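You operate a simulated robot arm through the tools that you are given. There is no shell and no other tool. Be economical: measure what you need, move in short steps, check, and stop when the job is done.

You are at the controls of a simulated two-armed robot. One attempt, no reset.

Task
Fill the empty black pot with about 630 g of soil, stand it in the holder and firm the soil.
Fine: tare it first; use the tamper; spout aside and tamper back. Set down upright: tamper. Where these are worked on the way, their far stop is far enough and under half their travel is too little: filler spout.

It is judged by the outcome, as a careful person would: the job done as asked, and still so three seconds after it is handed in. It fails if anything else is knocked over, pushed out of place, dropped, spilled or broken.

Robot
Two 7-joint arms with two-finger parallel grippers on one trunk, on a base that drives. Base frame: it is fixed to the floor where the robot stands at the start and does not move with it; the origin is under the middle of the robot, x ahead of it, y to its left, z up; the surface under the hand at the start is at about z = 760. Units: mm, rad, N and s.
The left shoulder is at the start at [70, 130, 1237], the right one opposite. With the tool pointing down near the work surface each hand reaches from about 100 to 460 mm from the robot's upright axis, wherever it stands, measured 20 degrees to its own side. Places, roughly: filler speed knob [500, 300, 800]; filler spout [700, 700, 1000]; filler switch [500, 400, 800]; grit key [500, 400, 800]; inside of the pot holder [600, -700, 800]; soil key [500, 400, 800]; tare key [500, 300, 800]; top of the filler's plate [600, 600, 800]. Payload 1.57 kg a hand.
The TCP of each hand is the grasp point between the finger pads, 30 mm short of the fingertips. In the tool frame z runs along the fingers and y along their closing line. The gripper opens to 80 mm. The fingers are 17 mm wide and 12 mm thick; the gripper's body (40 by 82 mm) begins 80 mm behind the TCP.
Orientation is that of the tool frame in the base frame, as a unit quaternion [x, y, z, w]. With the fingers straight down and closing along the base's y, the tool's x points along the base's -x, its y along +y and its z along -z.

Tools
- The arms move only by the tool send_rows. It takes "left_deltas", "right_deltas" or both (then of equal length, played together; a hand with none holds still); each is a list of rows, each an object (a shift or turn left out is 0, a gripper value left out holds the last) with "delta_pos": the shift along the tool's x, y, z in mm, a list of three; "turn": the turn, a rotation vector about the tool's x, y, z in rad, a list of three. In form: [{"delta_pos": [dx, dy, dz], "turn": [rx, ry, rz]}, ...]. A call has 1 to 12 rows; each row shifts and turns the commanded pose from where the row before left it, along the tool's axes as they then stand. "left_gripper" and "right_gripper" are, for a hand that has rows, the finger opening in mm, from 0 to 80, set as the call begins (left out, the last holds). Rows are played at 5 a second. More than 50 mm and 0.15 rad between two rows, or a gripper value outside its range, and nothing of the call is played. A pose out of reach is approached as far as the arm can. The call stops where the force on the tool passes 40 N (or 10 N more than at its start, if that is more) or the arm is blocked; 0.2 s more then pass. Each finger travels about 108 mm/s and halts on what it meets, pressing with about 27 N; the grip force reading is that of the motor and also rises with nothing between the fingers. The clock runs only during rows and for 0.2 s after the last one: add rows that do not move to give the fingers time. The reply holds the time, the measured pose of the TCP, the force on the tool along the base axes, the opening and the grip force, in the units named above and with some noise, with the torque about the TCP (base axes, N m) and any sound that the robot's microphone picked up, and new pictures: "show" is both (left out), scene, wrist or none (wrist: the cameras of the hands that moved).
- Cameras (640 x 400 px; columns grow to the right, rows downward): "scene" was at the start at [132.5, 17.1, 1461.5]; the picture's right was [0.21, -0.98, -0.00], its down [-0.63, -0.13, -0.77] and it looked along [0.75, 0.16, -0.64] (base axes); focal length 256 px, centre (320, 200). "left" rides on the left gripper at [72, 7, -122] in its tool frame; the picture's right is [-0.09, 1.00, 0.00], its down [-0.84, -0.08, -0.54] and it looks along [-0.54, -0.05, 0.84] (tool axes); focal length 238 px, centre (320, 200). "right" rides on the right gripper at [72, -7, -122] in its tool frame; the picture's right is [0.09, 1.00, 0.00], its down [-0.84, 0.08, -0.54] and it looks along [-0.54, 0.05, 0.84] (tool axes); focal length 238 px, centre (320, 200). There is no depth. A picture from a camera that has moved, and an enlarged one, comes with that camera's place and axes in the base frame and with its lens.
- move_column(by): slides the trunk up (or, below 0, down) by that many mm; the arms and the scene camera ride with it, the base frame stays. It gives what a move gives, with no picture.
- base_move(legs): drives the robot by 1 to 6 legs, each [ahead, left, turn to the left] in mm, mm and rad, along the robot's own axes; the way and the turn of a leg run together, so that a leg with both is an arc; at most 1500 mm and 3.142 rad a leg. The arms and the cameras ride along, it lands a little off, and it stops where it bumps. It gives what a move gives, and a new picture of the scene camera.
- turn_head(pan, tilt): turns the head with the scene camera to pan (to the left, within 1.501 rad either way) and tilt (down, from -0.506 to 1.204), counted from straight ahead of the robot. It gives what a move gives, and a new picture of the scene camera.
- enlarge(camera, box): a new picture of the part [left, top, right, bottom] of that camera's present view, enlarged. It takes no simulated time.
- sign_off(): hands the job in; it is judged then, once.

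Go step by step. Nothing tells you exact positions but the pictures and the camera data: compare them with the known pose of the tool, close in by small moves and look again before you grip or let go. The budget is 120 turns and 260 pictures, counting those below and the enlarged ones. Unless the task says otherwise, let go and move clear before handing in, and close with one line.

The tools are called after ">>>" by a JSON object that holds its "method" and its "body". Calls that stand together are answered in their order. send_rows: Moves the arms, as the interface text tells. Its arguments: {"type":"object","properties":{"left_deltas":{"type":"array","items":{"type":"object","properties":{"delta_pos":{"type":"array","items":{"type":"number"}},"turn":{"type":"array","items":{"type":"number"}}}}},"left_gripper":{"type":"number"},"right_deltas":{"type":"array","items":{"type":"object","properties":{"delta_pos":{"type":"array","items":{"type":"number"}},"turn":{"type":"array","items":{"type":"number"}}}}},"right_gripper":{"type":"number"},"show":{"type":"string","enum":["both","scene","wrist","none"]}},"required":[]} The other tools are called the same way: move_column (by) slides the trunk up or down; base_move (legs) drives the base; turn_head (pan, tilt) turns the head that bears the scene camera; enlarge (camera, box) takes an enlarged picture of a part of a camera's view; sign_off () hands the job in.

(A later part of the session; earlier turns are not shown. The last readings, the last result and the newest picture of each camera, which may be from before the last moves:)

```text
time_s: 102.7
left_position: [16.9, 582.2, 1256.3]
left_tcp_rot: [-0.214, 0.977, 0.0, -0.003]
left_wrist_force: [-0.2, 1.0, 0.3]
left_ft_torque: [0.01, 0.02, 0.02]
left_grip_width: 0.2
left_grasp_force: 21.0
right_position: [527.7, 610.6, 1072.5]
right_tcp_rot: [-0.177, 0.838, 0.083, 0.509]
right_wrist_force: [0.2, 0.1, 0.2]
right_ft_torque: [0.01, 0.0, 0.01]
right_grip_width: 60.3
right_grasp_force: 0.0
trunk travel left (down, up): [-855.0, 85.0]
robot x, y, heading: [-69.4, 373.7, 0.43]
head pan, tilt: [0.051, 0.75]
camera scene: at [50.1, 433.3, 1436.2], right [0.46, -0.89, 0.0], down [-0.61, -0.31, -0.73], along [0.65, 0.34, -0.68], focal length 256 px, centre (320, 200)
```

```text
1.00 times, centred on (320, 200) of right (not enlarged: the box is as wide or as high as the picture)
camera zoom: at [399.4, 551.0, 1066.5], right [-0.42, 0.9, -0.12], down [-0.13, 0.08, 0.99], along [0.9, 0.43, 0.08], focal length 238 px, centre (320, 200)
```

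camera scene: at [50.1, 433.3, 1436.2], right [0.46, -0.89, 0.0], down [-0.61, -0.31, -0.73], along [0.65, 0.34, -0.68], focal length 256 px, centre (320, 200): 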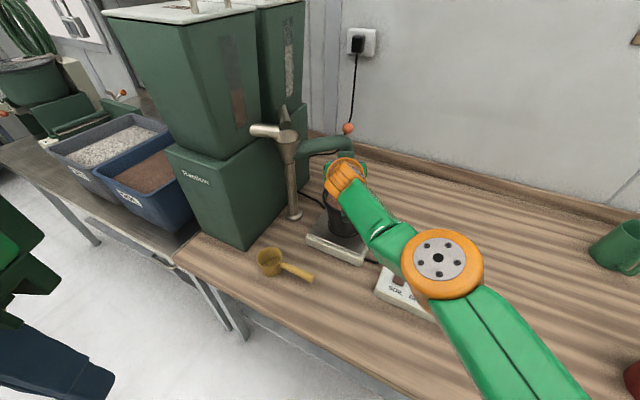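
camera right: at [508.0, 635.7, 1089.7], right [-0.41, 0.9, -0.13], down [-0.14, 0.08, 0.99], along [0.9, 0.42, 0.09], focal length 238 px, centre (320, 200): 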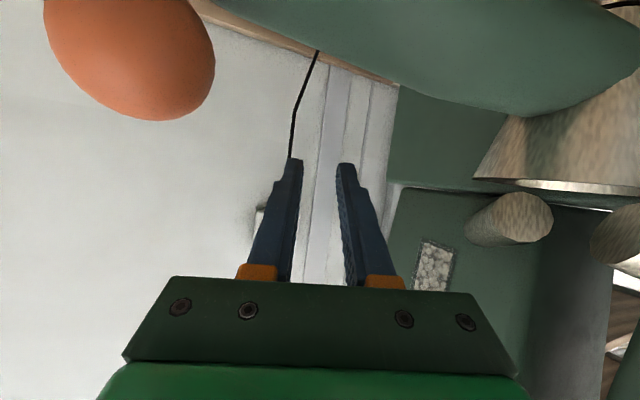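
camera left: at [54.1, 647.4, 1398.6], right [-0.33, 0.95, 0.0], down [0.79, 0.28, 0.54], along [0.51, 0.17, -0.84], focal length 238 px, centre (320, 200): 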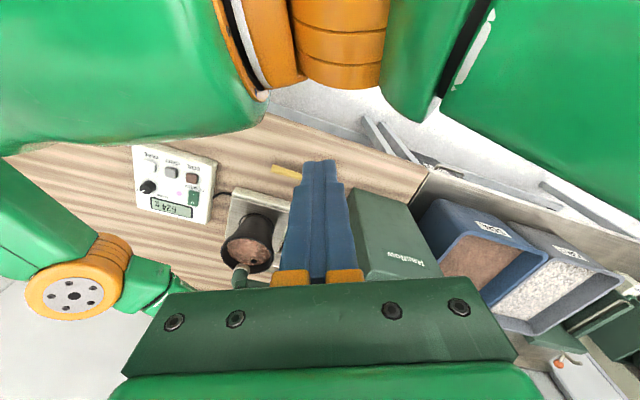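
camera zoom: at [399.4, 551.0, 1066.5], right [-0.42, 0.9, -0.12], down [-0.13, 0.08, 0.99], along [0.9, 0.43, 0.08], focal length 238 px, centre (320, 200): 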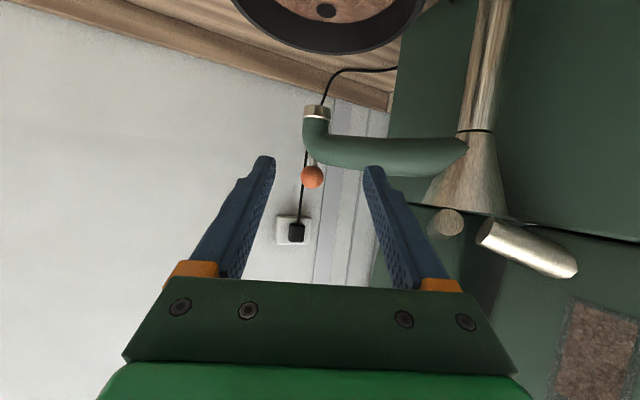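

The spout is aside again. Now I'll bring the right hand back to a normal downward posture (unpitching while retracting) in the free space here.

>>> {"method": "send_rows", "body": {"right_deltas": [{"delta_pos": [4.7, -10, -31], "turn": [0, 0.1375, 0]}, {"delta_pos": [8.8, -10, -30], "turn": [0, 0.1375, 0]}, {"delta_pos": [12.6, -10, -28.7], "turn": [0, 0.1375, 0]}, {"delta_pos": [16.6, -10, -26.7], "turn": [0, 0.1375, 0]}, {"delta_pos": [20.4, -10, -24], "turn": [0, 0.1375, 0]}, {"delta_pos": [23.5, -10, -21], "turn": [0, 0.1375, 0]}, {"delta_pos": [26, -10, -17.6], "turn": [0, 0.1375, 0]}, {"delta_pos": [28.6, -10, -14], "turn": [0, 0.1375, 0]}, {}, {}]}}

```text
time_s: 104.9
left_position: [13.2, 581.1, 1257.4]
left_tcp_rot: [-0.214, 0.977, 0.001, 0.0]
left_wrist_force: [0.3, 0.2, 0.7]
left_ft_torque: [-0.01, -0.02, 0.01]
left_grip_width: 0.0
left_grasp_force: 21.5
right_position: [367.8, 481.5, 1162.1]
right_tcp_rot: [-0.194, 0.981, -0.021, -0.001]
right_wrist_force: [0.8, -0.1, -0.6]
right_ft_torque: [0.01, 0.0, 0.02]
right_grip_width: 60.0
right_grasp_force: 0.1
right hand out of reach, approached as far as the arm can: row 1, 2, 3, 4
trunk travel left (down, up): [-855.0, 85.0]
robot x, y, heading: [-74.1, 373.7, 0.43]
head pan, tilt: [0.051, 0.75]
camera scene: at [46.0, 431.6, 1436.6], right [0.46, -0.89, 0.0], down [-0.61, -0.31, -0.73], along [0.65, 0.34, -0.68], focal length 256 px, centre (320, 200)
camera right: at [302.5, 452.3, 1285.1], right [-0.46, 0.89, -0.04], down [0.74, 0.41, 0.53], along [0.48, 0.21, -0.85], focal length 238 px, centre (320, 200)
```

scene: 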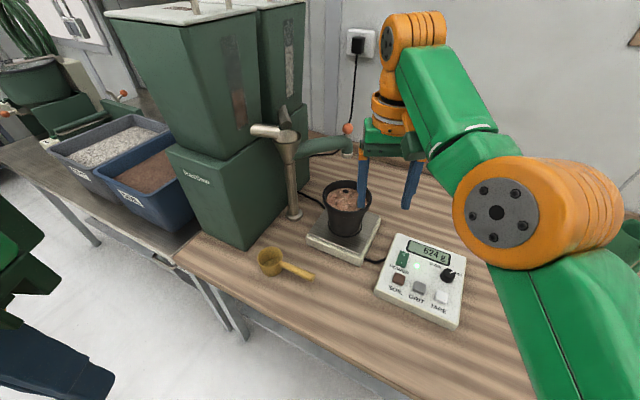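
right: 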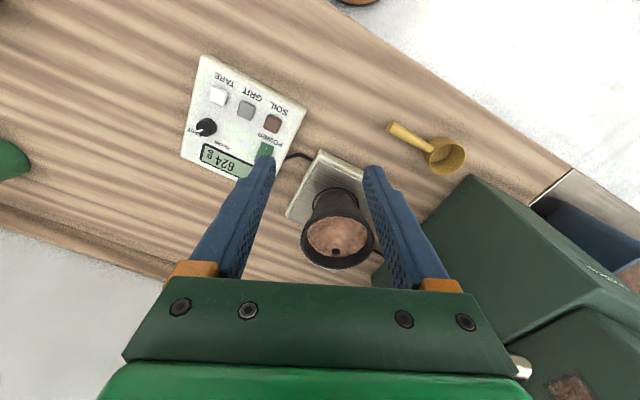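

The right arm is back in its normal posture with the elbow outward. Let me look at how full the pot is.

>>> {"method": "enlarge", "body": {"camera": "scene", "box": [290, 140, 410, 270]}}

>>> {"method": "enlarge", "body": {"camera": "right", "box": [270, 130, 430, 290]}}

```text
3.08 times, centred on (350, 205) of scene
camera zoom: at [46.0, 431.6, 1436.6], right [0.46, -0.89, 0.0], down [-0.61, -0.31, -0.73], along [0.65, 0.34, -0.68], focal length 788 px, centre (228, 185)
```

zoom: 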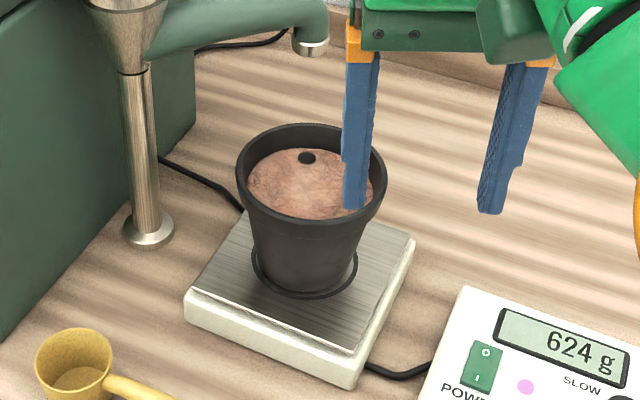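

```text
2.50 times, centred on (350, 210) of right
camera zoom: at [302.5, 452.3, 1285.1], right [-0.46, 0.89, -0.04], down [0.74, 0.41, 0.53], along [0.48, 0.21, -0.85], focal length 596 px, centre (245, 175)
```

zoom: 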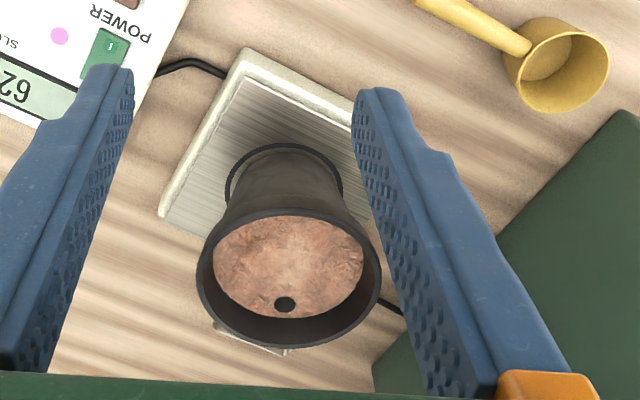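

Soil sits ~20–25 mm below the rim. I'll drive back to the earlier placing pose with the right hand at the pot's right rim, and test a careful lift.

>>> {"method": "send_rows", "body": {"right_deltas": [{"delta_pos": [0, -40, 0]}, {"delta_pos": [0, -40, 0]}, {"delta_pos": [0, -40, 0]}, {}], "show": "none"}}

>>> {"method": "move_column", "body": {"by": 20}}

>>> {"method": "base_move", "body": {"legs": [[235, 43, 0.12]]}}

>>> {"method": "enlarge", "body": {"camera": "right", "box": [0, 0, 640, 400]}}

```text
time_s: 105.9
left_position: [13.0, 582.5, 1256.6]
left_tcp_rot: [-0.214, 0.977, 0.0, -0.001]
left_wrist_force: [0.2, -0.3, 0.2]
left_ft_torque: [-0.01, 0.01, 0.03]
left_grip_width: 0.0
left_grasp_force: 21.6
right_position: [426.4, 376.4, 1173.3]
right_tcp_rot: [-0.193, 0.981, -0.021, -0.001]
right_wrist_force: [0.0, 0.3, -0.1]
right_ft_torque: [0.01, 0.02, -0.02]
right_grip_width: 59.8
right_grasp_force: 0.1
right hand out of reach, approached as far as the arm can: row 1, 2
trunk travel left (down, up): [-855.0, 85.0]
robot x, y, heading: [-75.5, 375.9, 0.428]
head pan, tilt: [0.051, 0.75]
```

```text
time_s: 106.6
left_position: [12.9, 581.4, 1276.9]
left_tcp_rot: [-0.214, 0.977, -0.001, -0.001]
left_wrist_force: [1.1, 0.0, 0.3]
left_ft_torque: [0.02, -0.01, -0.01]
left_grip_width: 0.0
left_grasp_force: 21.4
right_position: [426.3, 377.8, 1192.2]
right_tcp_rot: [-0.194, 0.981, -0.021, -0.002]
right_wrist_force: [0.2, -0.6, 0.1]
right_ft_torque: [0.02, 0.02, -0.03]
right_grip_width: 59.9
right_grasp_force: 0.0
trunk travel left (down, up): [-875.0, 65.0]
robot x, y, heading: [-68.9, 371.1, 0.424]
head pan, tilt: [0.051, 0.75]
```

```text
time_s: 108.3
left_position: [171.7, 734.2, 1278.2]
left_tcp_rot: [-0.27, 0.963, 0.0, 0.0]
left_wrist_force: [0.0, -0.3, 0.3]
left_ft_torque: [0.05, -0.04, 0.0]
left_grip_width: 0.0
left_grasp_force: 21.3
right_position: [606.2, 580.3, 1193.4]
right_tcp_rot: [-0.249, 0.968, -0.021, 0.001]
right_wrist_force: [0.7, 0.2, 0.0]
right_ft_torque: [0.02, -0.05, 0.0]
right_grip_width: 59.8
right_grasp_force: 0.2
trunk travel left (down, up): [-875.0, 65.0]
robot x, y, heading: [114.7, 520.3, 0.547]
head pan, tilt: [0.051, 0.75]
camera scene: at [221.4, 589.4, 1457.1], right [0.56, -0.83, 0.0], down [-0.56, -0.38, -0.73], along [0.61, 0.41, -0.68], focal length 256 px, centre (320, 200)
```

scene: 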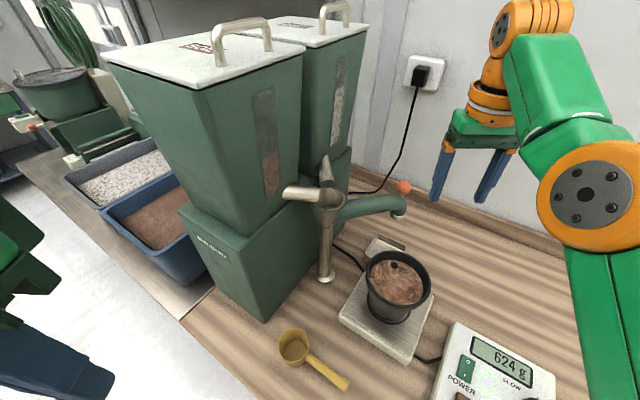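

```text
1.00 times, centred on (320, 200) of right (not enlarged: the box is as wide or as high as the picture)
camera zoom: at [544.4, 542.9, 1316.4], right [-0.56, 0.83, -0.04], down [0.69, 0.49, 0.53], along [0.46, 0.27, -0.85], focal length 238 px, centre (320, 200)
```

zoom: 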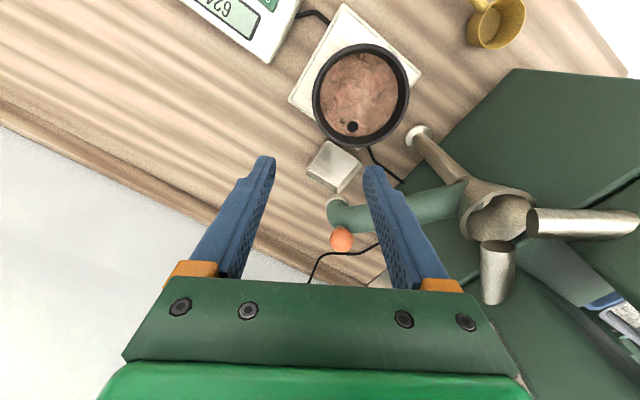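

The pot's rim centre is at about (566, 611). I'll tilt the hand to match the wall slope and come down above its right rim.

>>> {"method": "send_rows", "body": {"right_deltas": [{"turn": [-0.1, 0, 0]}, {"turn": [-0.1, 0, 0]}, {"delta_pos": [4, -9.2, 37.6]}, {"delta_pos": [4, -9.2, 37.6]}, {"delta_pos": [4, -9.2, 37.6]}, {"delta_pos": [4, -9.2, 37.6]}, {"delta_pos": [4, -9.2, 37.6]}, {}], "right_gripper": 50}}

```text
time_s: 110.2
left_position: [175.4, 736.9, 1277.5]
left_tcp_rot: [-0.27, 0.963, 0.0, -0.001]
left_wrist_force: [0.9, 1.0, -0.1]
left_ft_torque: [-0.02, -0.01, 0.03]
left_grip_width: 0.2
left_grasp_force: 21.4
right_position: [645.0, 572.6, 1007.8]
right_tcp_rot: [-0.248, 0.966, 0.075, -0.026]
right_wrist_force: [0.6, 0.5, -0.8]
right_ft_torque: [0.0, 0.02, 0.0]
right_grip_width: 49.9
right_grasp_force: 0.1
right hand out of reach, approached as far as the arm can: row 3, 4, 5, 6, 7
trunk travel left (down, up): [-875.0, 65.0]
robot x, y, heading: [113.9, 520.3, 0.54]
head pan, tilt: [0.051, 0.75]
camera scene: at [224.4, 592.4, 1456.7], right [0.56, -0.83, 0.0], down [-0.57, -0.38, -0.73], along [0.61, 0.41, -0.68], focal length 256 px, centre (320, 200)
camera right: at [595.2, 515.5, 1129.4], right [-0.55, 0.82, 0.16], down [0.74, 0.4, 0.54], along [0.38, 0.41, -0.83], focal length 238 px, centre (320, 200)
```

scene: 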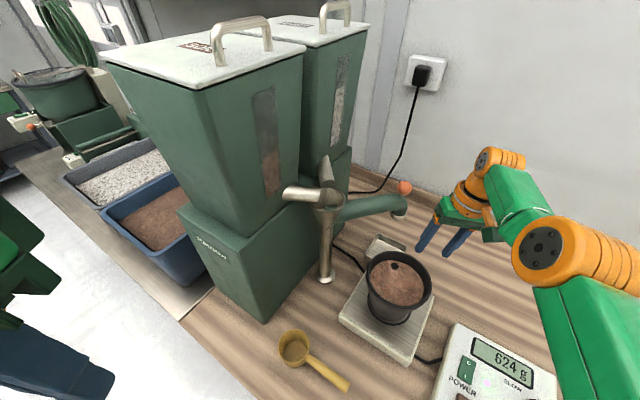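
right: 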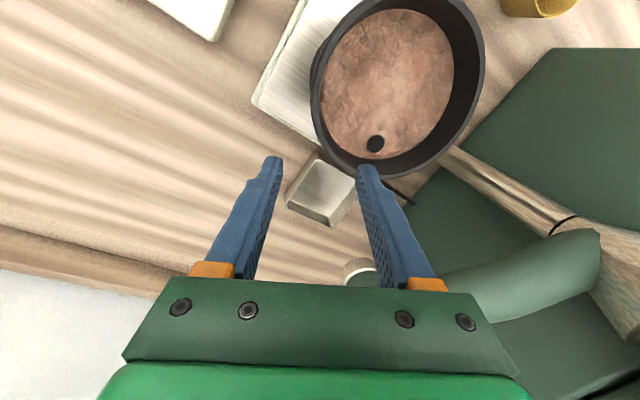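

The arm lags the command (posture limit). I'll see whether it converges when given time and a slightly higher target.

>>> {"method": "send_rows", "body": {"right_deltas": [{"delta_pos": [0, 0, -20]}, {}, {}, {}], "show": "wrist"}}

```text
time_s: 111.2
left_position: [174.9, 737.8, 1276.6]
left_tcp_rot: [-0.27, 0.963, 0.0, 0.0]
left_wrist_force: [0.3, 0.1, -0.4]
left_ft_torque: [0.0, 0.01, 0.0]
left_grip_width: 0.2
left_grasp_force: 21.8
right_position: [647.4, 571.0, 1028.9]
right_tcp_rot: [-0.247, 0.966, 0.075, -0.024]
right_wrist_force: [-0.7, 0.5, 0.9]
right_ft_torque: [0.02, -0.02, -0.02]
right_grip_width: 50.1
right_grasp_force: 0.1
trunk travel left (down, up): [-875.0, 65.0]
robot x, y, heading: [115.9, 522.5, 0.545]
head pan, tilt: [0.051, 0.75]
camera right: at [597.7, 513.2, 1149.6], right [-0.55, 0.82, 0.16], down [0.74, 0.4, 0.54], along [0.38, 0.42, -0.83], focal length 238 px, centre (320, 200)
```

right: 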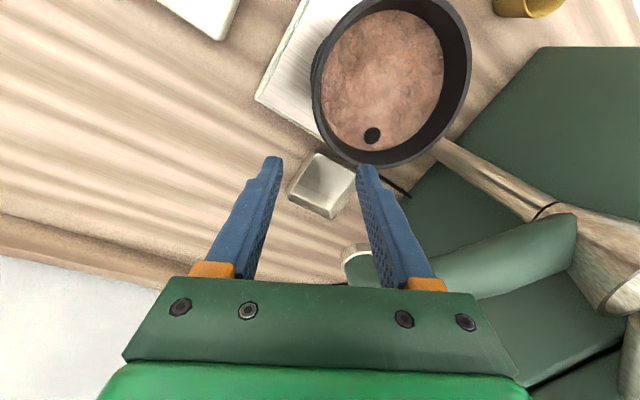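

It converged; the command simply started from a different pose. Shifting back ~51 mm to sit over the right rim.

>>> {"method": "send_rows", "body": {"right_deltas": [{"delta_pos": [26, 6, 0]}, {"delta_pos": [26, 6, 0]}, {}, {}]}}

```text
time_s: 112.2
left_position: [174.5, 736.6, 1276.8]
left_tcp_rot: [-0.27, 0.963, 0.0, 0.0]
left_wrist_force: [0.8, 0.4, 0.3]
left_ft_torque: [-0.03, 0.04, 0.02]
left_grip_width: 0.0
left_grasp_force: 21.5
right_position: [644.4, 571.2, 1029.9]
right_tcp_rot: [-0.248, 0.965, 0.076, -0.026]
right_wrist_force: [-0.2, 0.1, -0.2]
right_ft_torque: [0.02, -0.01, 0.03]
right_grip_width: 50.0
right_grasp_force: 0.0
right hand out of reach, approached as far as the arm can: row 1, 2
trunk travel left (down, up): [-875.0, 65.0]
robot x, y, heading: [119.3, 520.3, 0.544]
head pan, tilt: [0.051, 0.75]
camera scene: at [224.7, 592.6, 1456.7], right [0.56, -0.83, 0.0], down [-0.57, -0.38, -0.73], along [0.61, 0.41, -0.68], focal length 256 px, centre (320, 200)
camera right: at [596.6, 514.3, 1150.2], right [-0.55, 0.82, 0.16], down [0.74, 0.4, 0.54], along [0.38, 0.41, -0.83], focal length 238 px, centre (320, 200)
```

scene: 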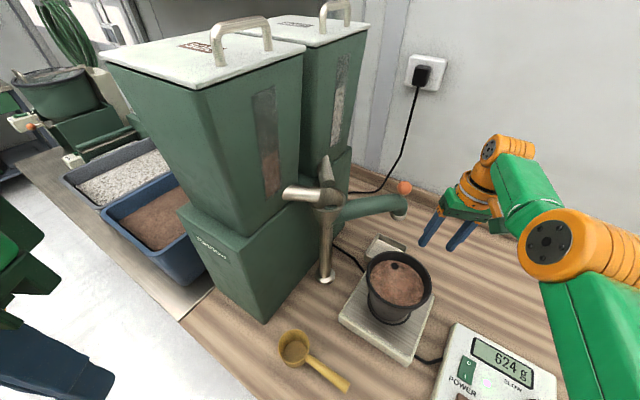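
right: 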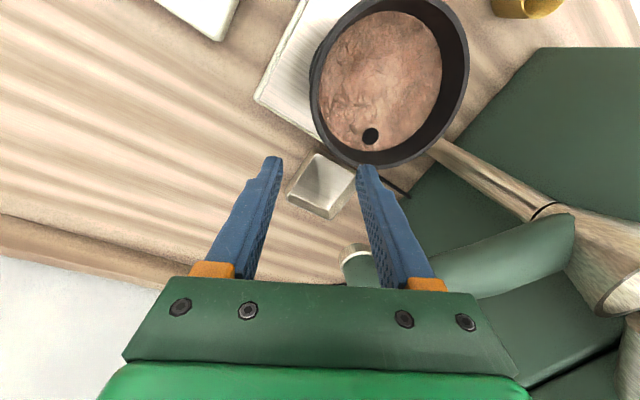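

The arm can't fold further in this posture, so I'll restore the command and use the base to shift back instead.

>>> {"method": "send_rows", "body": {"right_deltas": [{"delta_pos": [-26, -6, 0]}, {"delta_pos": [-26, -6, 0]}, {}], "show": "none"}}

>>> {"method": "base_move", "body": {"legs": [[-51, 10, 0]]}}

>>> {"method": "enlarge", "body": {"camera": "right", "box": [0, 0, 640, 400]}}

```text
time_s: 113.0
left_position: [174.3, 737.1, 1276.9]
left_tcp_rot: [-0.27, 0.963, 0.0, -0.001]
left_wrist_force: [0.9, 0.1, 0.2]
left_ft_torque: [0.0, 0.03, -0.03]
left_grip_width: 0.2
left_grasp_force: 21.4
right_position: [647.8, 571.0, 1029.5]
right_tcp_rot: [-0.248, 0.965, 0.076, -0.026]
right_wrist_force: [0.1, 0.5, 0.2]
right_ft_torque: [-0.01, -0.01, -0.01]
right_grip_width: 49.9
right_grasp_force: 0.2
right hand out of reach, approached as far as the arm can: row 1, 2
trunk travel left (down, up): [-875.0, 65.0]
robot x, y, heading: [113.7, 523.5, 0.543]
head pan, tilt: [0.051, 0.75]
```

```text
time_s: 113.9
left_position: [137.5, 723.1, 1276.5]
left_tcp_rot: [-0.271, 0.963, 0.0, -0.005]
left_wrist_force: [0.4, 0.3, 0.1]
left_ft_torque: [-0.03, 0.08, 0.01]
left_grip_width: 0.1
left_grasp_force: 21.3
right_position: [606.5, 556.9, 1024.9]
right_tcp_rot: [-0.249, 0.965, 0.075, -0.028]
right_wrist_force: [0.8, 0.6, 0.5]
right_ft_torque: [-0.02, 0.07, 0.01]
right_grip_width: 50.0
right_grasp_force: 0.1
trunk travel left (down, up): [-875.0, 65.0]
robot x, y, heading: [62.4, 501.3, 0.543]
head pan, tilt: [0.051, 0.75]
camera scene: at [186.8, 578.7, 1455.5], right [0.56, -0.83, 0.0], down [-0.57, -0.38, -0.73], along [0.6, 0.41, -0.69], focal length 256 px, centre (320, 200)
```

scene: 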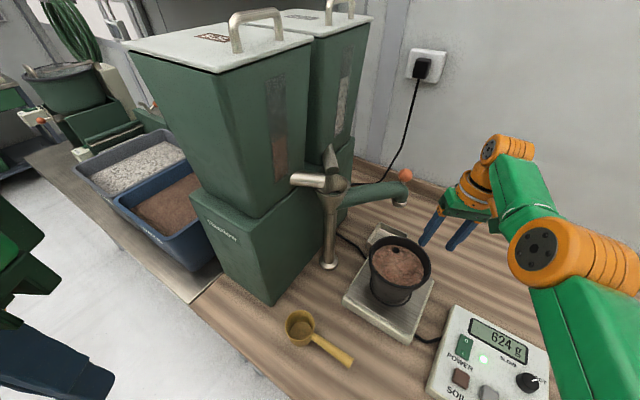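

```text
1.00 times, centred on (320, 200) of right (not enlarged: the box is as wide or as high as the picture)
camera zoom: at [558.0, 500.4, 1145.9], right [-0.55, 0.82, 0.16], down [0.75, 0.4, 0.53], along [0.37, 0.41, -0.83], focal length 238 px, centre (320, 200)
```

zoom: 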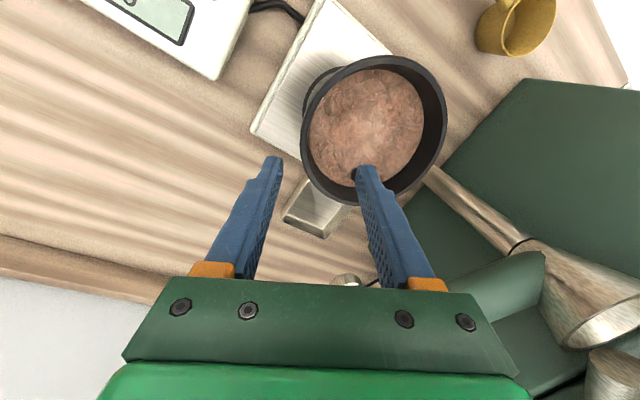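

Nearly aligned; one small step back, then straight down around the rim.

>>> {"method": "base_move", "body": {"legs": [[-12, 0, 0]]}}

>>> {"method": "send_rows", "body": {"right_deltas": [{"delta_pos": [0, -4, 20]}, {"delta_pos": [0, -4, 20]}, {"delta_pos": [0, -3.5, 20]}, {"delta_pos": [0, -2, 12]}, {}]}}

```text
time_s: 114.6
left_position: [119.6, 715.5, 1277.4]
left_tcp_rot: [-0.271, 0.963, 0.0, -0.003]
left_wrist_force: [0.3, 0.2, 0.7]
left_ft_torque: [0.0, 0.05, -0.05]
left_grip_width: 0.0
left_grasp_force: 21.3
right_position: [593.1, 550.8, 1027.3]
right_tcp_rot: [-0.25, 0.965, 0.075, -0.027]
right_wrist_force: [0.4, 0.0, -0.5]
right_ft_torque: [-0.01, 0.04, -0.02]
right_grip_width: 50.2
right_grasp_force: 0.0
trunk travel left (down, up): [-875.0, 65.0]
robot x, y, heading: [56.2, 499.2, 0.54]
head pan, tilt: [0.051, 0.75]
camera scene: at [170.6, 570.9, 1456.2], right [0.56, -0.83, 0.0], down [-0.57, -0.38, -0.73], along [0.6, 0.41, -0.68], focal length 256 px, centre (320, 200)
```

scene: 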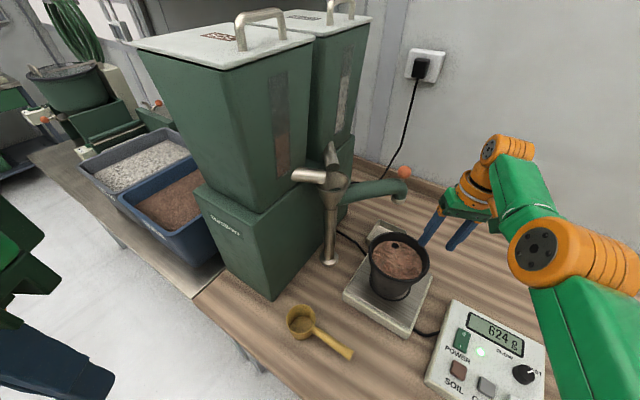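

```text
time_s: 115.8
left_position: [117.2, 713.7, 1276.7]
left_tcp_rot: [-0.271, 0.963, -0.001, -0.001]
left_wrist_force: [0.4, -0.6, -0.2]
left_ft_torque: [0.01, -0.04, 0.03]
left_grip_width: 0.0
left_grasp_force: 21.9
right_position: [584.6, 545.9, 957.1]
right_tcp_rot: [-0.25, 0.965, 0.075, -0.025]
right_wrist_force: [-0.3, -0.4, 0.0]
right_ft_torque: [-0.02, 0.0, 0.04]
right_grip_width: 49.9
right_grasp_force: 0.1
right hand out of reach, approached as far as the arm can: row 3
trunk travel left (down, up): [-875.0, 65.0]
robot x, y, heading: [54.4, 496.0, 0.545]
head pan, tilt: [0.051, 0.75]
camera scene: at [166.6, 568.9, 1456.6], right [0.56, -0.83, 0.0], down [-0.57, -0.38, -0.73], along [0.61, 0.41, -0.68], focal length 256 px, centre (320, 200)
camera right: at [534.7, 487.8, 1077.4], right [-0.56, 0.82, 0.16], down [0.74, 0.4, 0.54], along [0.38, 0.42, -0.83], focal length 238 px, centre (320, 200)
```

scene: 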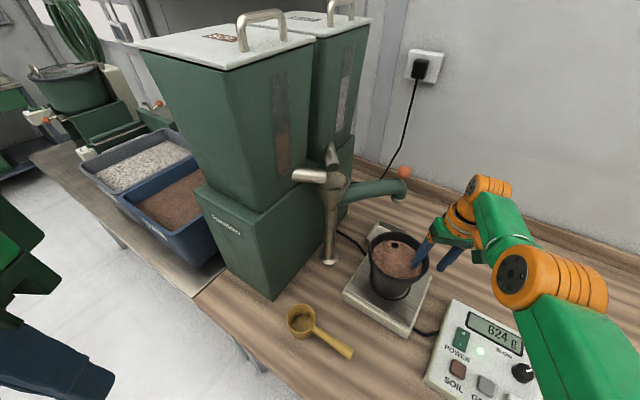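
right: 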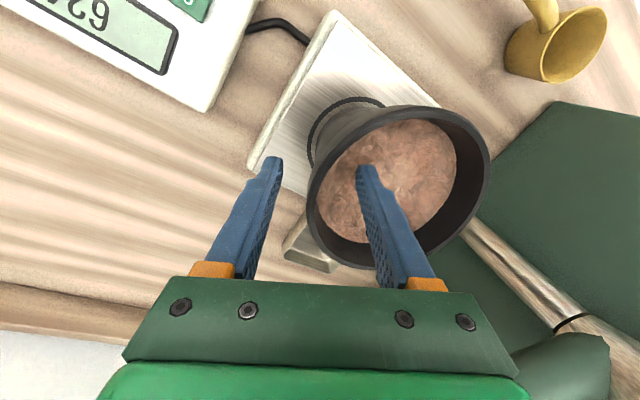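

Well aligned with the rim's near point. Shift 6 mm outward and insert slowly, watching force.

>>> {"method": "send_rows", "body": {"right_deltas": [{"delta_pos": [0, -6, 5]}, {"delta_pos": [0, 0, 7]}, {"delta_pos": [0, 0, 7]}, {"delta_pos": [0, 0, 7]}, {}]}}

```text
time_s: 116.9
left_position: [112.8, 711.3, 1277.4]
left_tcp_rot: [-0.269, 0.963, 0.001, 0.0]
left_wrist_force: [-0.2, -0.2, 0.3]
left_ft_torque: [-0.01, 0.04, -0.03]
left_grip_width: 0.1
left_grasp_force: 21.6
right_position: [579.2, 541.4, 938.7]
right_tcp_rot: [-0.248, 0.966, 0.077, -0.014]
right_wrist_force: [2.5, -4.5, 27.2]
right_ft_torque: [0.56, 0.38, 0.01]
right_grip_width: 49.6
right_grasp_force: 0.1
right hand out of reach, approached as far as the arm can: row 1
trunk travel left (down, up): [-875.0, 65.0]
robot x, y, heading: [57.0, 494.2, 0.544]
head pan, tilt: [0.051, 0.75]
stopped in row 5 (right hand): the force on the tool passed its limit at 43 N (the readings are from after the stop); the commanded pose is now the measured one
camera scene: at [161.5, 566.0, 1457.5], right [0.56, -0.83, 0.0], down [-0.56, -0.38, -0.73], along [0.61, 0.41, -0.68], focal length 256 px, centre (320, 200)
camera right: at [528.9, 483.2, 1057.9], right [-0.55, 0.82, 0.16], down [0.73, 0.39, 0.56], along [0.39, 0.42, -0.82], focal length 238 px, centre (320, 200)
```

scene: 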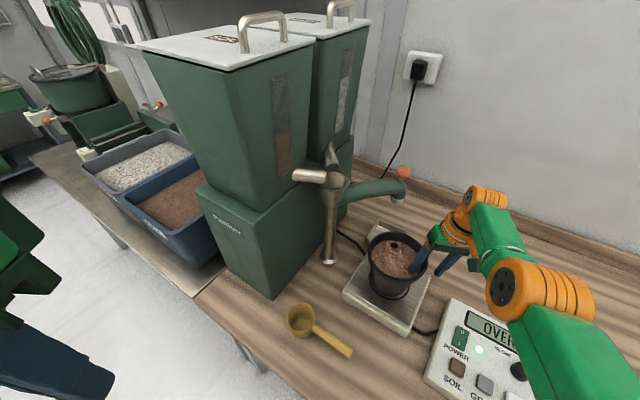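
right: 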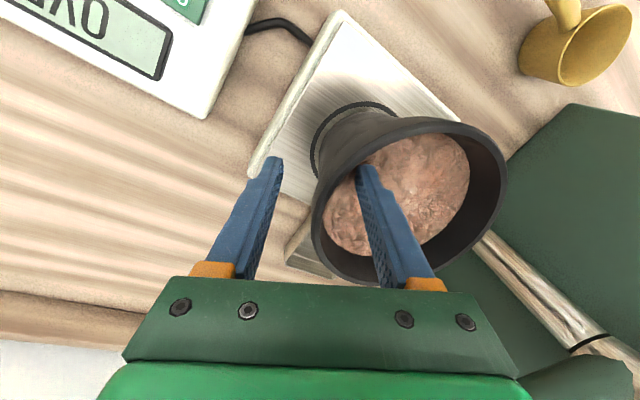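

The inner fingertip met the soil at ~30 mm below the rim. I'll ease up 2 mm, grip, and test-lift only a few millimetres to see if the pot tips.

>>> {"method": "send_rows", "body": {"right_deltas": [{"delta_pos": [0, 0, -3]}, {}], "show": "none"}}

>>> {"method": "send_rows", "body": {"right_deltas": [{}, {}, {}], "right_gripper": 0, "show": "both"}}

```text
time_s: 117.5
left_position: [113.6, 712.7, 1276.8]
left_tcp_rot: [-0.27, 0.963, 0.0, 0.001]
left_wrist_force: [-0.4, -0.6, 0.6]
left_ft_torque: [-0.03, -0.03, -0.01]
left_grip_width: 0.1
left_grasp_force: 21.7
right_position: [581.3, 540.7, 938.9]
right_tcp_rot: [-0.247, 0.966, 0.077, -0.016]
right_wrist_force: [6.1, -2.9, 22.9]
right_ft_torque: [0.51, 0.2, -0.27]
right_grip_width: 49.3
right_grasp_force: 0.1
trunk travel left (down, up): [-875.0, 65.0]
robot x, y, heading: [56.1, 495.6, 0.545]
head pan, tilt: [0.051, 0.75]
```

```text
time_s: 118.3
left_position: [106.6, 713.5, 1278.1]
left_tcp_rot: [-0.27, 0.963, -0.002, 0.003]
left_wrist_force: [-0.1, 0.0, -0.4]
left_ft_torque: [0.02, 0.02, 0.03]
left_grip_width: 0.1
left_grasp_force: 20.9
right_position: [575.6, 544.6, 940.7]
right_tcp_rot: [-0.248, 0.966, 0.076, -0.016]
right_wrist_force: [-6.1, 5.0, 24.2]
right_ft_torque: [0.87, 0.74, 0.02]
right_grip_width: 17.6
right_grasp_force: 26.9
trunk travel left (down, up): [-875.0, 65.0]
robot x, y, heading: [57.4, 497.0, 0.544]
head pan, tilt: [0.051, 0.75]
camera scene: at [155.7, 570.2, 1457.5], right [0.56, -0.83, 0.01], down [-0.56, -0.38, -0.74], along [0.61, 0.41, -0.68], focal length 256 px, centre (320, 200)
camera right: at [524.4, 486.4, 1060.4], right [-0.56, 0.82, 0.15], down [0.73, 0.4, 0.55], along [0.39, 0.42, -0.82], focal length 238 px, centre (320, 200)
```

scene: 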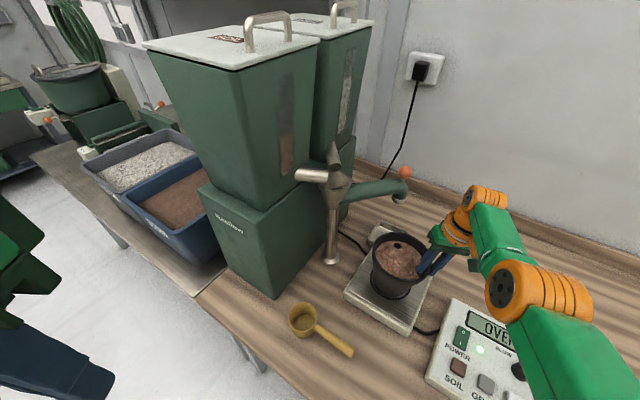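
right: 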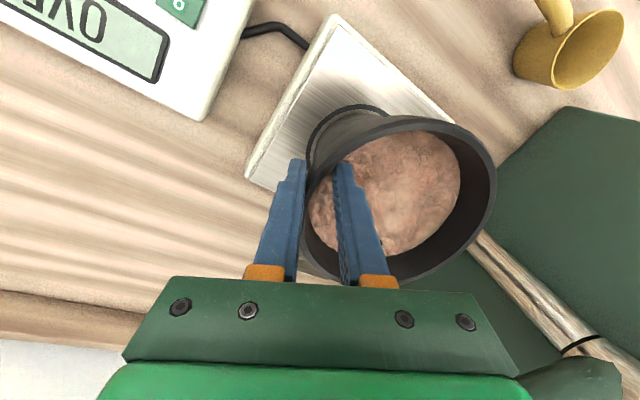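

Gripped (still pressing down). Lifting slowly now.

>>> {"method": "send_rows", "body": {"right_deltas": [{"delta_pos": [0, 1, -5]}, {"delta_pos": [0, 1, -5]}, {"delta_pos": [0, 1, -5]}, {}]}}

>>> {"method": "enlarge", "body": {"camera": "scene", "box": [320, 190, 560, 360]}}

```text
time_s: 119.3
left_position: [118.2, 713.5, 1277.1]
left_tcp_rot: [-0.27, 0.963, 0.0, -0.001]
left_wrist_force: [0.9, 0.1, 0.3]
left_ft_torque: [0.0, 0.01, 0.01]
left_grip_width: 0.0
left_grasp_force: 20.7
right_position: [583.6, 542.5, 951.3]
right_tcp_rot: [-0.246, 0.966, 0.076, -0.021]
right_wrist_force: [-0.7, 0.1, -6.7]
right_ft_torque: [-0.37, -0.22, -0.03]
right_grip_width: 9.9
right_grasp_force: 27.2
trunk travel left (down, up): [-875.0, 65.0]
robot x, y, heading: [57.5, 497.0, 0.542]
head pan, tilt: [0.051, 0.75]
camera scene: at [168.7, 569.2, 1456.3], right [0.56, -0.83, 0.0], down [-0.57, -0.38, -0.73], along [0.6, 0.41, -0.68], focal length 256 px, centre (320, 200)
camera right: at [532.7, 485.4, 1071.7], right [-0.55, 0.82, 0.16], down [0.74, 0.4, 0.55], along [0.39, 0.42, -0.82], focal length 238 px, centre (320, 200)
```

scene: 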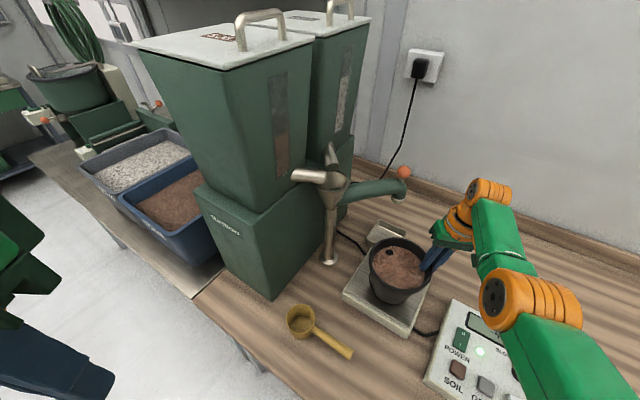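
right: 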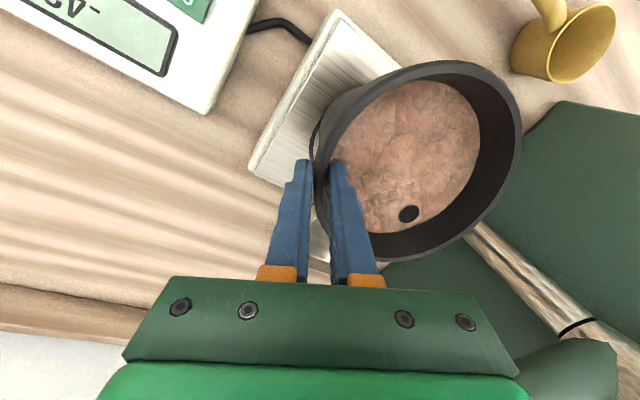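

```text
2.35 times, centred on (440, 275) of scene
camera zoom: at [168.7, 569.2, 1456.3], right [0.56, -0.83, 0.0], down [-0.57, -0.38, -0.73], along [0.6, 0.41, -0.68], focal length 602 px, centre (38, 24)
```

zoom: 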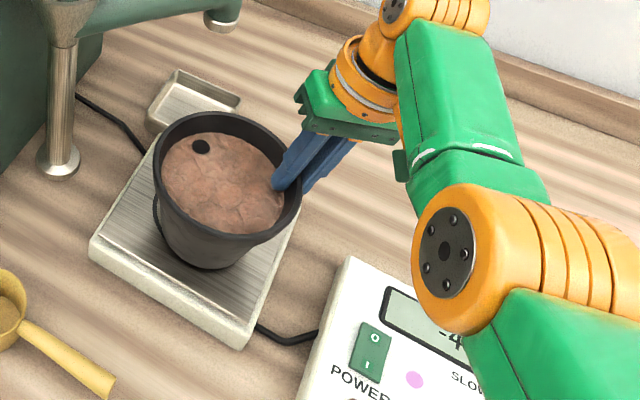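

It holds: full weight off the scale (torque 0.43 Nm) and the pot stays nearly level. Lifting higher.

>>> {"method": "send_rows", "body": {"right_deltas": [{"delta_pos": [0, 2, -14]}, {"delta_pos": [0, 2, -14]}, {"delta_pos": [0, 2, -14]}, {"delta_pos": [0, 2, -14]}, {"delta_pos": [0, 2, -14]}, {}]}}

>>> {"method": "enlarge", "body": {"camera": "scene", "box": [320, 170, 560, 340]}}

```text
time_s: 120.7
left_position: [118.2, 713.8, 1276.6]
left_tcp_rot: [-0.27, 0.963, 0.0, -0.002]
left_wrist_force: [0.3, -0.3, 0.1]
left_ft_torque: [-0.02, 0.01, 0.0]
left_grip_width: 0.2
left_grasp_force: 21.0
right_position: [585.4, 542.2, 1023.7]
right_tcp_rot: [-0.247, 0.966, 0.077, -0.019]
right_wrist_force: [0.4, -0.3, -6.4]
right_ft_torque: [-0.41, -0.23, 0.03]
right_grip_width: 9.9
right_grasp_force: 27.2
trunk travel left (down, up): [-875.0, 65.0]
robot x, y, heading: [56.1, 496.5, 0.546]
head pan, tilt: [0.051, 0.75]
camera scene: at [168.7, 569.2, 1456.4], right [0.56, -0.83, 0.0], down [-0.57, -0.38, -0.73], along [0.6, 0.41, -0.68], focal length 256 px, centre (320, 200)
camera right: at [533.3, 484.5, 1143.1], right [-0.55, 0.82, 0.16], down [0.74, 0.39, 0.55], along [0.39, 0.42, -0.82], focal length 238 px, centre (320, 200)
```

scene: 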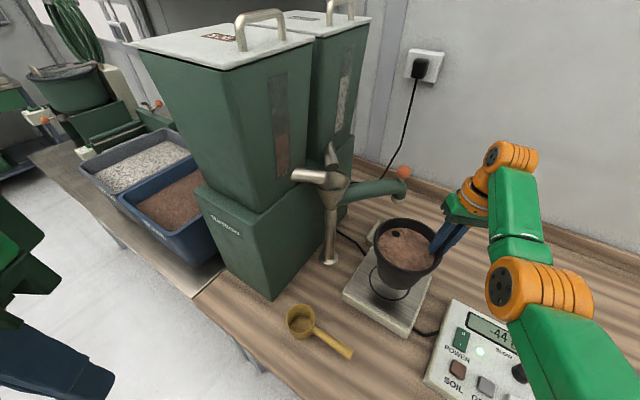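
right: 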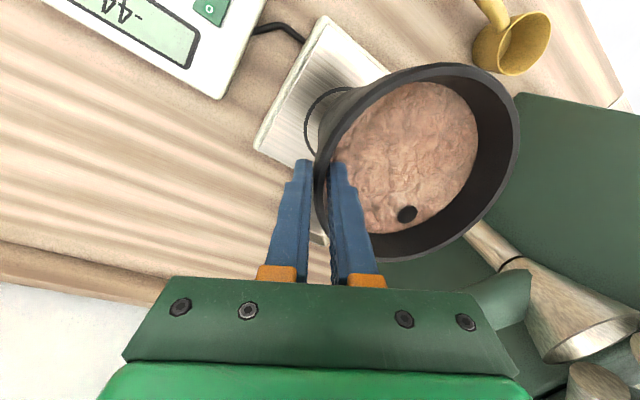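

```text
2.35 times, centred on (440, 255) of scene
camera zoom: at [168.7, 569.2, 1456.4], right [0.56, -0.83, 0.0], down [-0.57, -0.38, -0.73], along [0.6, 0.41, -0.68], focal length 602 px, centre (38, 71)
```

zoom: 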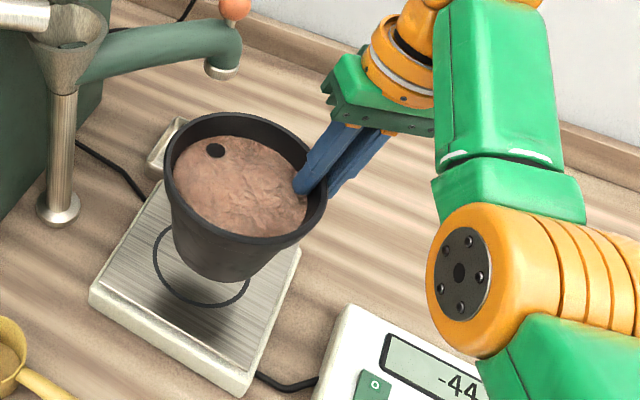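

The pot is held securely and level. I'll raise the trunk, back away from the table, and drive right toward the holder.

>>> {"method": "move_column", "body": {"by": 60}}

>>> {"method": "base_move", "body": {"legs": [[-190, 0, 0], [0, 0, -0.24]]}}

>>> {"method": "turn_head", "body": {"pan": -0.5, "tilt": 0.75}}

```text
time_s: 121.7
left_position: [120.0, 714.7, 1336.1]
left_tcp_rot: [-0.27, 0.963, -0.001, -0.002]
left_wrist_force: [-0.4, -0.7, 0.6]
left_ft_torque: [-0.02, 0.0, 0.0]
left_grip_width: 0.2
left_grasp_force: 21.2
right_position: [584.9, 542.1, 1084.4]
right_tcp_rot: [-0.247, 0.966, 0.077, -0.02]
right_wrist_force: [-1.2, -0.1, -6.6]
right_ft_torque: [-0.41, -0.17, -0.02]
right_grip_width: 9.4
right_grasp_force: 26.9
trunk travel left (down, up): [-935.0, 5.0]
robot x, y, heading: [61.5, 495.2, 0.544]
head pan, tilt: [0.051, 0.75]
```

```text
time_s: 124.1
left_position: [4.2, 598.3, 1337.9]
left_tcp_rot: [-0.159, 0.987, -0.002, -0.003]
left_wrist_force: [-0.4, -0.5, -0.7]
left_ft_torque: [-0.02, 0.02, -0.03]
left_grip_width: 0.0
left_grasp_force: 20.9
right_position: [418.3, 324.8, 1081.9]
right_tcp_rot: [-0.136, 0.988, 0.078, -0.011]
right_wrist_force: [0.7, -0.1, -6.6]
right_ft_torque: [-0.43, -0.13, -0.05]
right_grip_width: 10.0
right_grasp_force: 26.5
trunk travel left (down, up): [-935.0, 5.0]
robot x, y, heading: [-106.4, 397.5, 0.319]
head pan, tilt: [0.051, 0.75]
camera scene: at [20.2, 445.8, 1516.4], right [0.36, -0.93, 0.0], down [-0.64, -0.25, -0.73], along [0.68, 0.26, -0.68], focal length 256 px, centre (320, 200)
```

scene: 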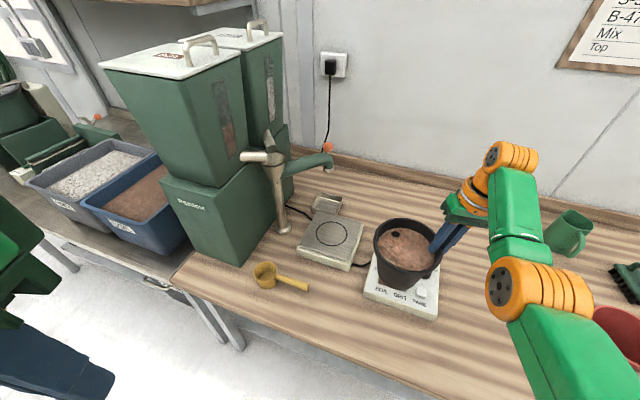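

```text
time_s: 125.1
left_position: [4.7, 595.4, 1337.1]
left_tcp_rot: [-0.158, 0.987, 0.0, -0.002]
left_wrist_force: [0.4, 0.0, 0.2]
left_ft_torque: [0.01, 0.0, 0.0]
left_grip_width: 0.1
left_grasp_force: 21.3
right_position: [418.6, 324.1, 1083.6]
right_tcp_rot: [-0.136, 0.988, 0.078, -0.011]
right_wrist_force: [0.6, 0.4, -6.5]
right_ft_torque: [-0.44, -0.13, -0.02]
right_grip_width: 9.9
right_grasp_force: 26.9
trunk travel left (down, up): [-935.0, 5.0]
robot x, y, heading: [-106.0, 398.5, 0.313]
head pan, tilt: [-0.499, 0.75]
camera scene: at [24.3, 398.4, 1516.4], right [-0.18, -0.98, 0.0], down [-0.67, 0.12, -0.73], along [0.72, -0.13, -0.68], focal length 256 px, centre (320, 200)
```

scene: 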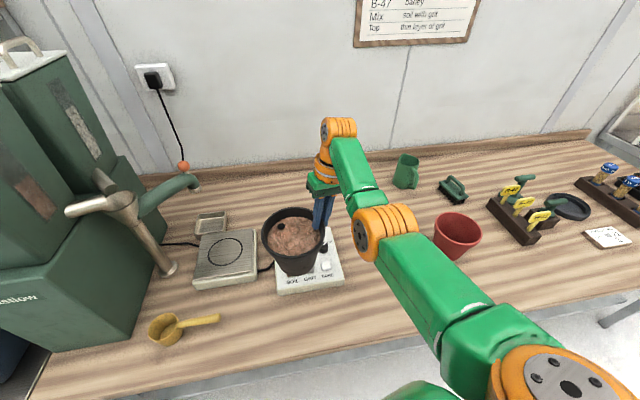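

All clear at the filler. Driving right, halfway first.

>>> {"method": "base_move", "body": {"legs": [[-163, -510, 0], [-140, -430, 0]]}}

>>> {"method": "turn_head", "body": {"pan": -0.45, "tilt": 0.85}}

```text
time_s: 130.5
left_position: [4.7, -402.8, 1336.6]
left_tcp_rot: [-0.148, 0.989, -0.001, -0.002]
left_wrist_force: [-0.2, 0.1, -0.9]
left_ft_torque: [-0.04, 0.0, 0.04]
left_grip_width: 0.0
left_grasp_force: 21.8
right_position: [413.8, -684.2, 1083.2]
right_tcp_rot: [-0.124, 0.989, 0.077, -0.01]
right_wrist_force: [-0.2, 0.2, -6.2]
right_ft_torque: [-0.42, -0.13, 0.01]
right_grip_width: 9.9
right_grasp_force: 26.5
trunk travel left (down, up): [-935.0, 5.0]
robot x, y, heading: [-104.3, -601.8, 0.289]
head pan, tilt: [-0.499, 0.75]
camera scene: at [21.3, -599.3, 1516.4], right [-0.2, -0.98, 0.0], down [-0.67, 0.14, -0.73], along [0.71, -0.15, -0.68], focal length 256 px, centre (320, 200)
```

scene: 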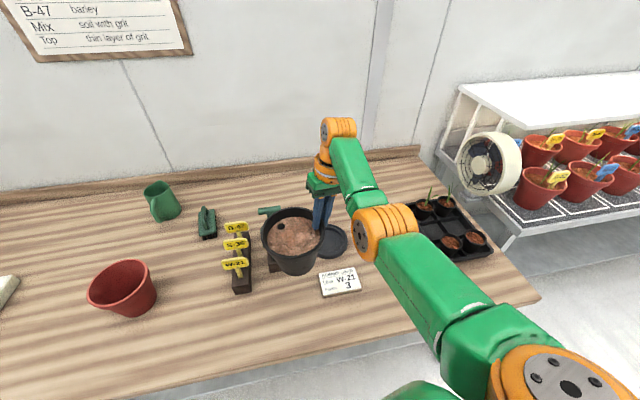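

```text
time_s: 131.2
left_position: [5.3, -404.0, 1337.3]
left_tcp_rot: [-0.148, 0.989, -0.001, -0.001]
left_wrist_force: [-0.1, 0.1, 0.4]
left_ft_torque: [0.0, -0.03, 0.04]
left_grip_width: 0.0
left_grasp_force: 22.3
right_position: [413.8, -685.3, 1084.0]
right_tcp_rot: [-0.125, 0.989, 0.077, -0.01]
right_wrist_force: [-0.8, 0.1, -5.2]
right_ft_torque: [-0.42, -0.1, 0.02]
right_grip_width: 10.0
right_grasp_force: 26.5
trunk travel left (down, up): [-935.0, 5.0]
robot x, y, heading: [-109.4, -599.0, 0.297]
head pan, tilt: [-0.45, 0.85]
camera scene: at [17.3, -596.6, 1508.4], right [-0.16, -0.99, 0.0], down [-0.74, 0.12, -0.66], along [0.65, -0.1, -0.75], focal length 256 px, centre (320, 200)
```

scene: 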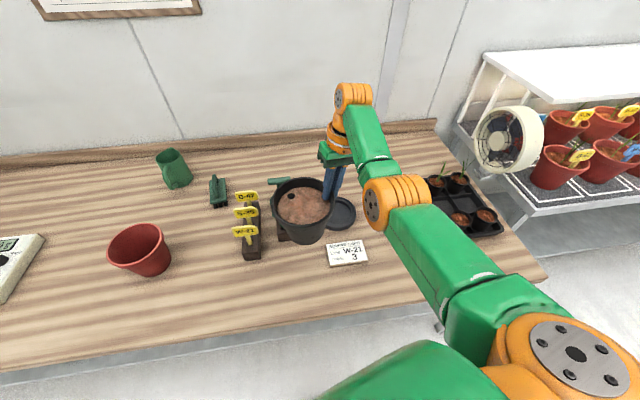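

I'm in front of the holder area. Let me look with the wrist camera and zoom on the tampers and holder.

>>> {"method": "enlarge", "body": {"camera": "right", "box": [0, 0, 640, 400]}}

>>> {"method": "enlarge", "body": {"camera": "scene", "box": [200, 140, 400, 290]}}

```text
1.00 times, centred on (320, 200) of right (not enlarged: the box is as wide or as high as the picture)
camera zoom: at [350.4, -728.5, 1202.9], right [-0.33, 0.93, 0.16], down [0.81, 0.2, 0.55], along [0.48, 0.31, -0.82], focal length 238 px, centre (320, 200)
```

zoom: 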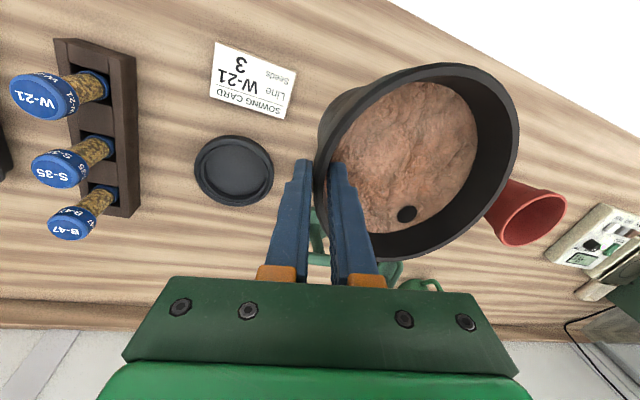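

```text
2.67 times, centred on (300, 215) of scene
camera zoom: at [17.3, -596.6, 1508.4], right [-0.16, -0.99, 0.0], down [-0.74, 0.12, -0.66], along [0.65, -0.1, -0.75], focal length 683 px, centre (373, 160)
```

zoom: 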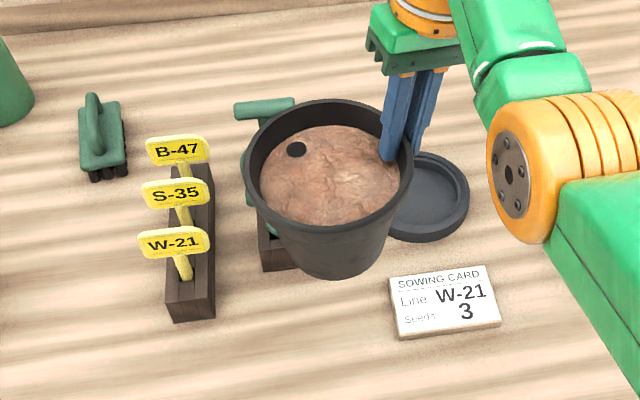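

The holder is the shallow round dish centred at about (578, -757). I'll drive so the pot sits above it.

>>> {"method": "base_move", "body": {"legs": [[133, -181, 0]]}}

>>> {"method": "enlarge", "body": {"camera": "right", "box": [0, 0, 640, 400]}}

```text
time_s: 132.9
left_position: [183.5, -538.6, 1337.0]
left_tcp_rot: [-0.149, 0.989, -0.002, -0.001]
left_wrist_force: [-0.7, 0.3, 0.7]
left_ft_torque: [-0.03, -0.01, 0.0]
left_grip_width: 0.0
left_grasp_force: 21.1
right_position: [593.2, -819.5, 1086.3]
right_tcp_rot: [-0.127, 0.989, 0.077, -0.009]
right_wrist_force: [-1.1, -0.3, -5.8]
right_ft_torque: [-0.42, -0.11, 0.04]
right_grip_width: 9.6
right_grasp_force: 26.7
trunk travel left (down, up): [-935.0, 5.0]
robot x, y, heading: [72.3, -737.2, 0.297]
head pan, tilt: [-0.45, 0.85]
camera scene: at [194.5, -730.7, 1508.8], right [-0.15, -0.99, 0.0], down [-0.74, 0.11, -0.66], along [0.65, -0.1, -0.75], focal length 256 px, centre (320, 200)
```

scene: 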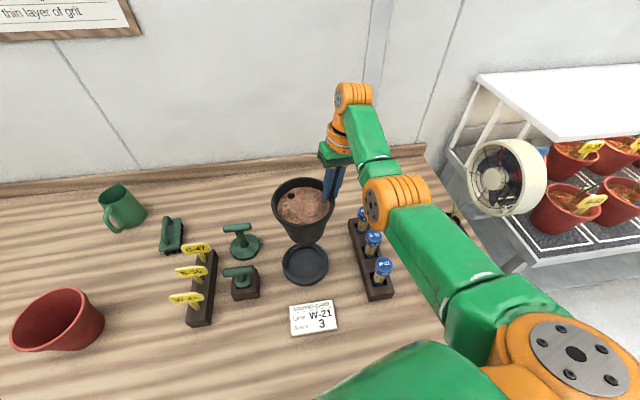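

```text
1.00 times, centred on (320, 200) of right (not enlarged: the box is as wide or as high as the picture)
camera zoom: at [528.9, -862.5, 1204.7], right [-0.34, 0.93, 0.15], down [0.81, 0.2, 0.55], along [0.48, 0.31, -0.82], focal length 238 px, centre (320, 200)
```

zoom: 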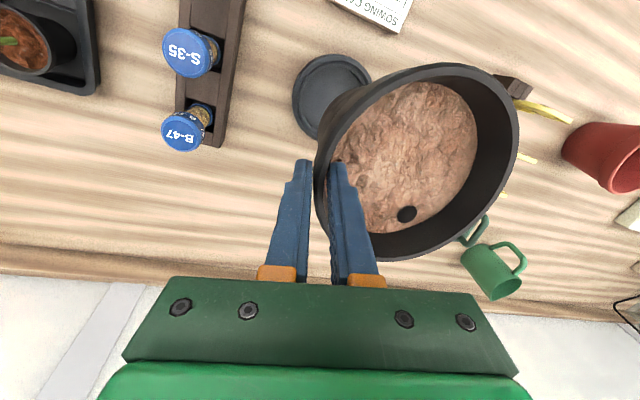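

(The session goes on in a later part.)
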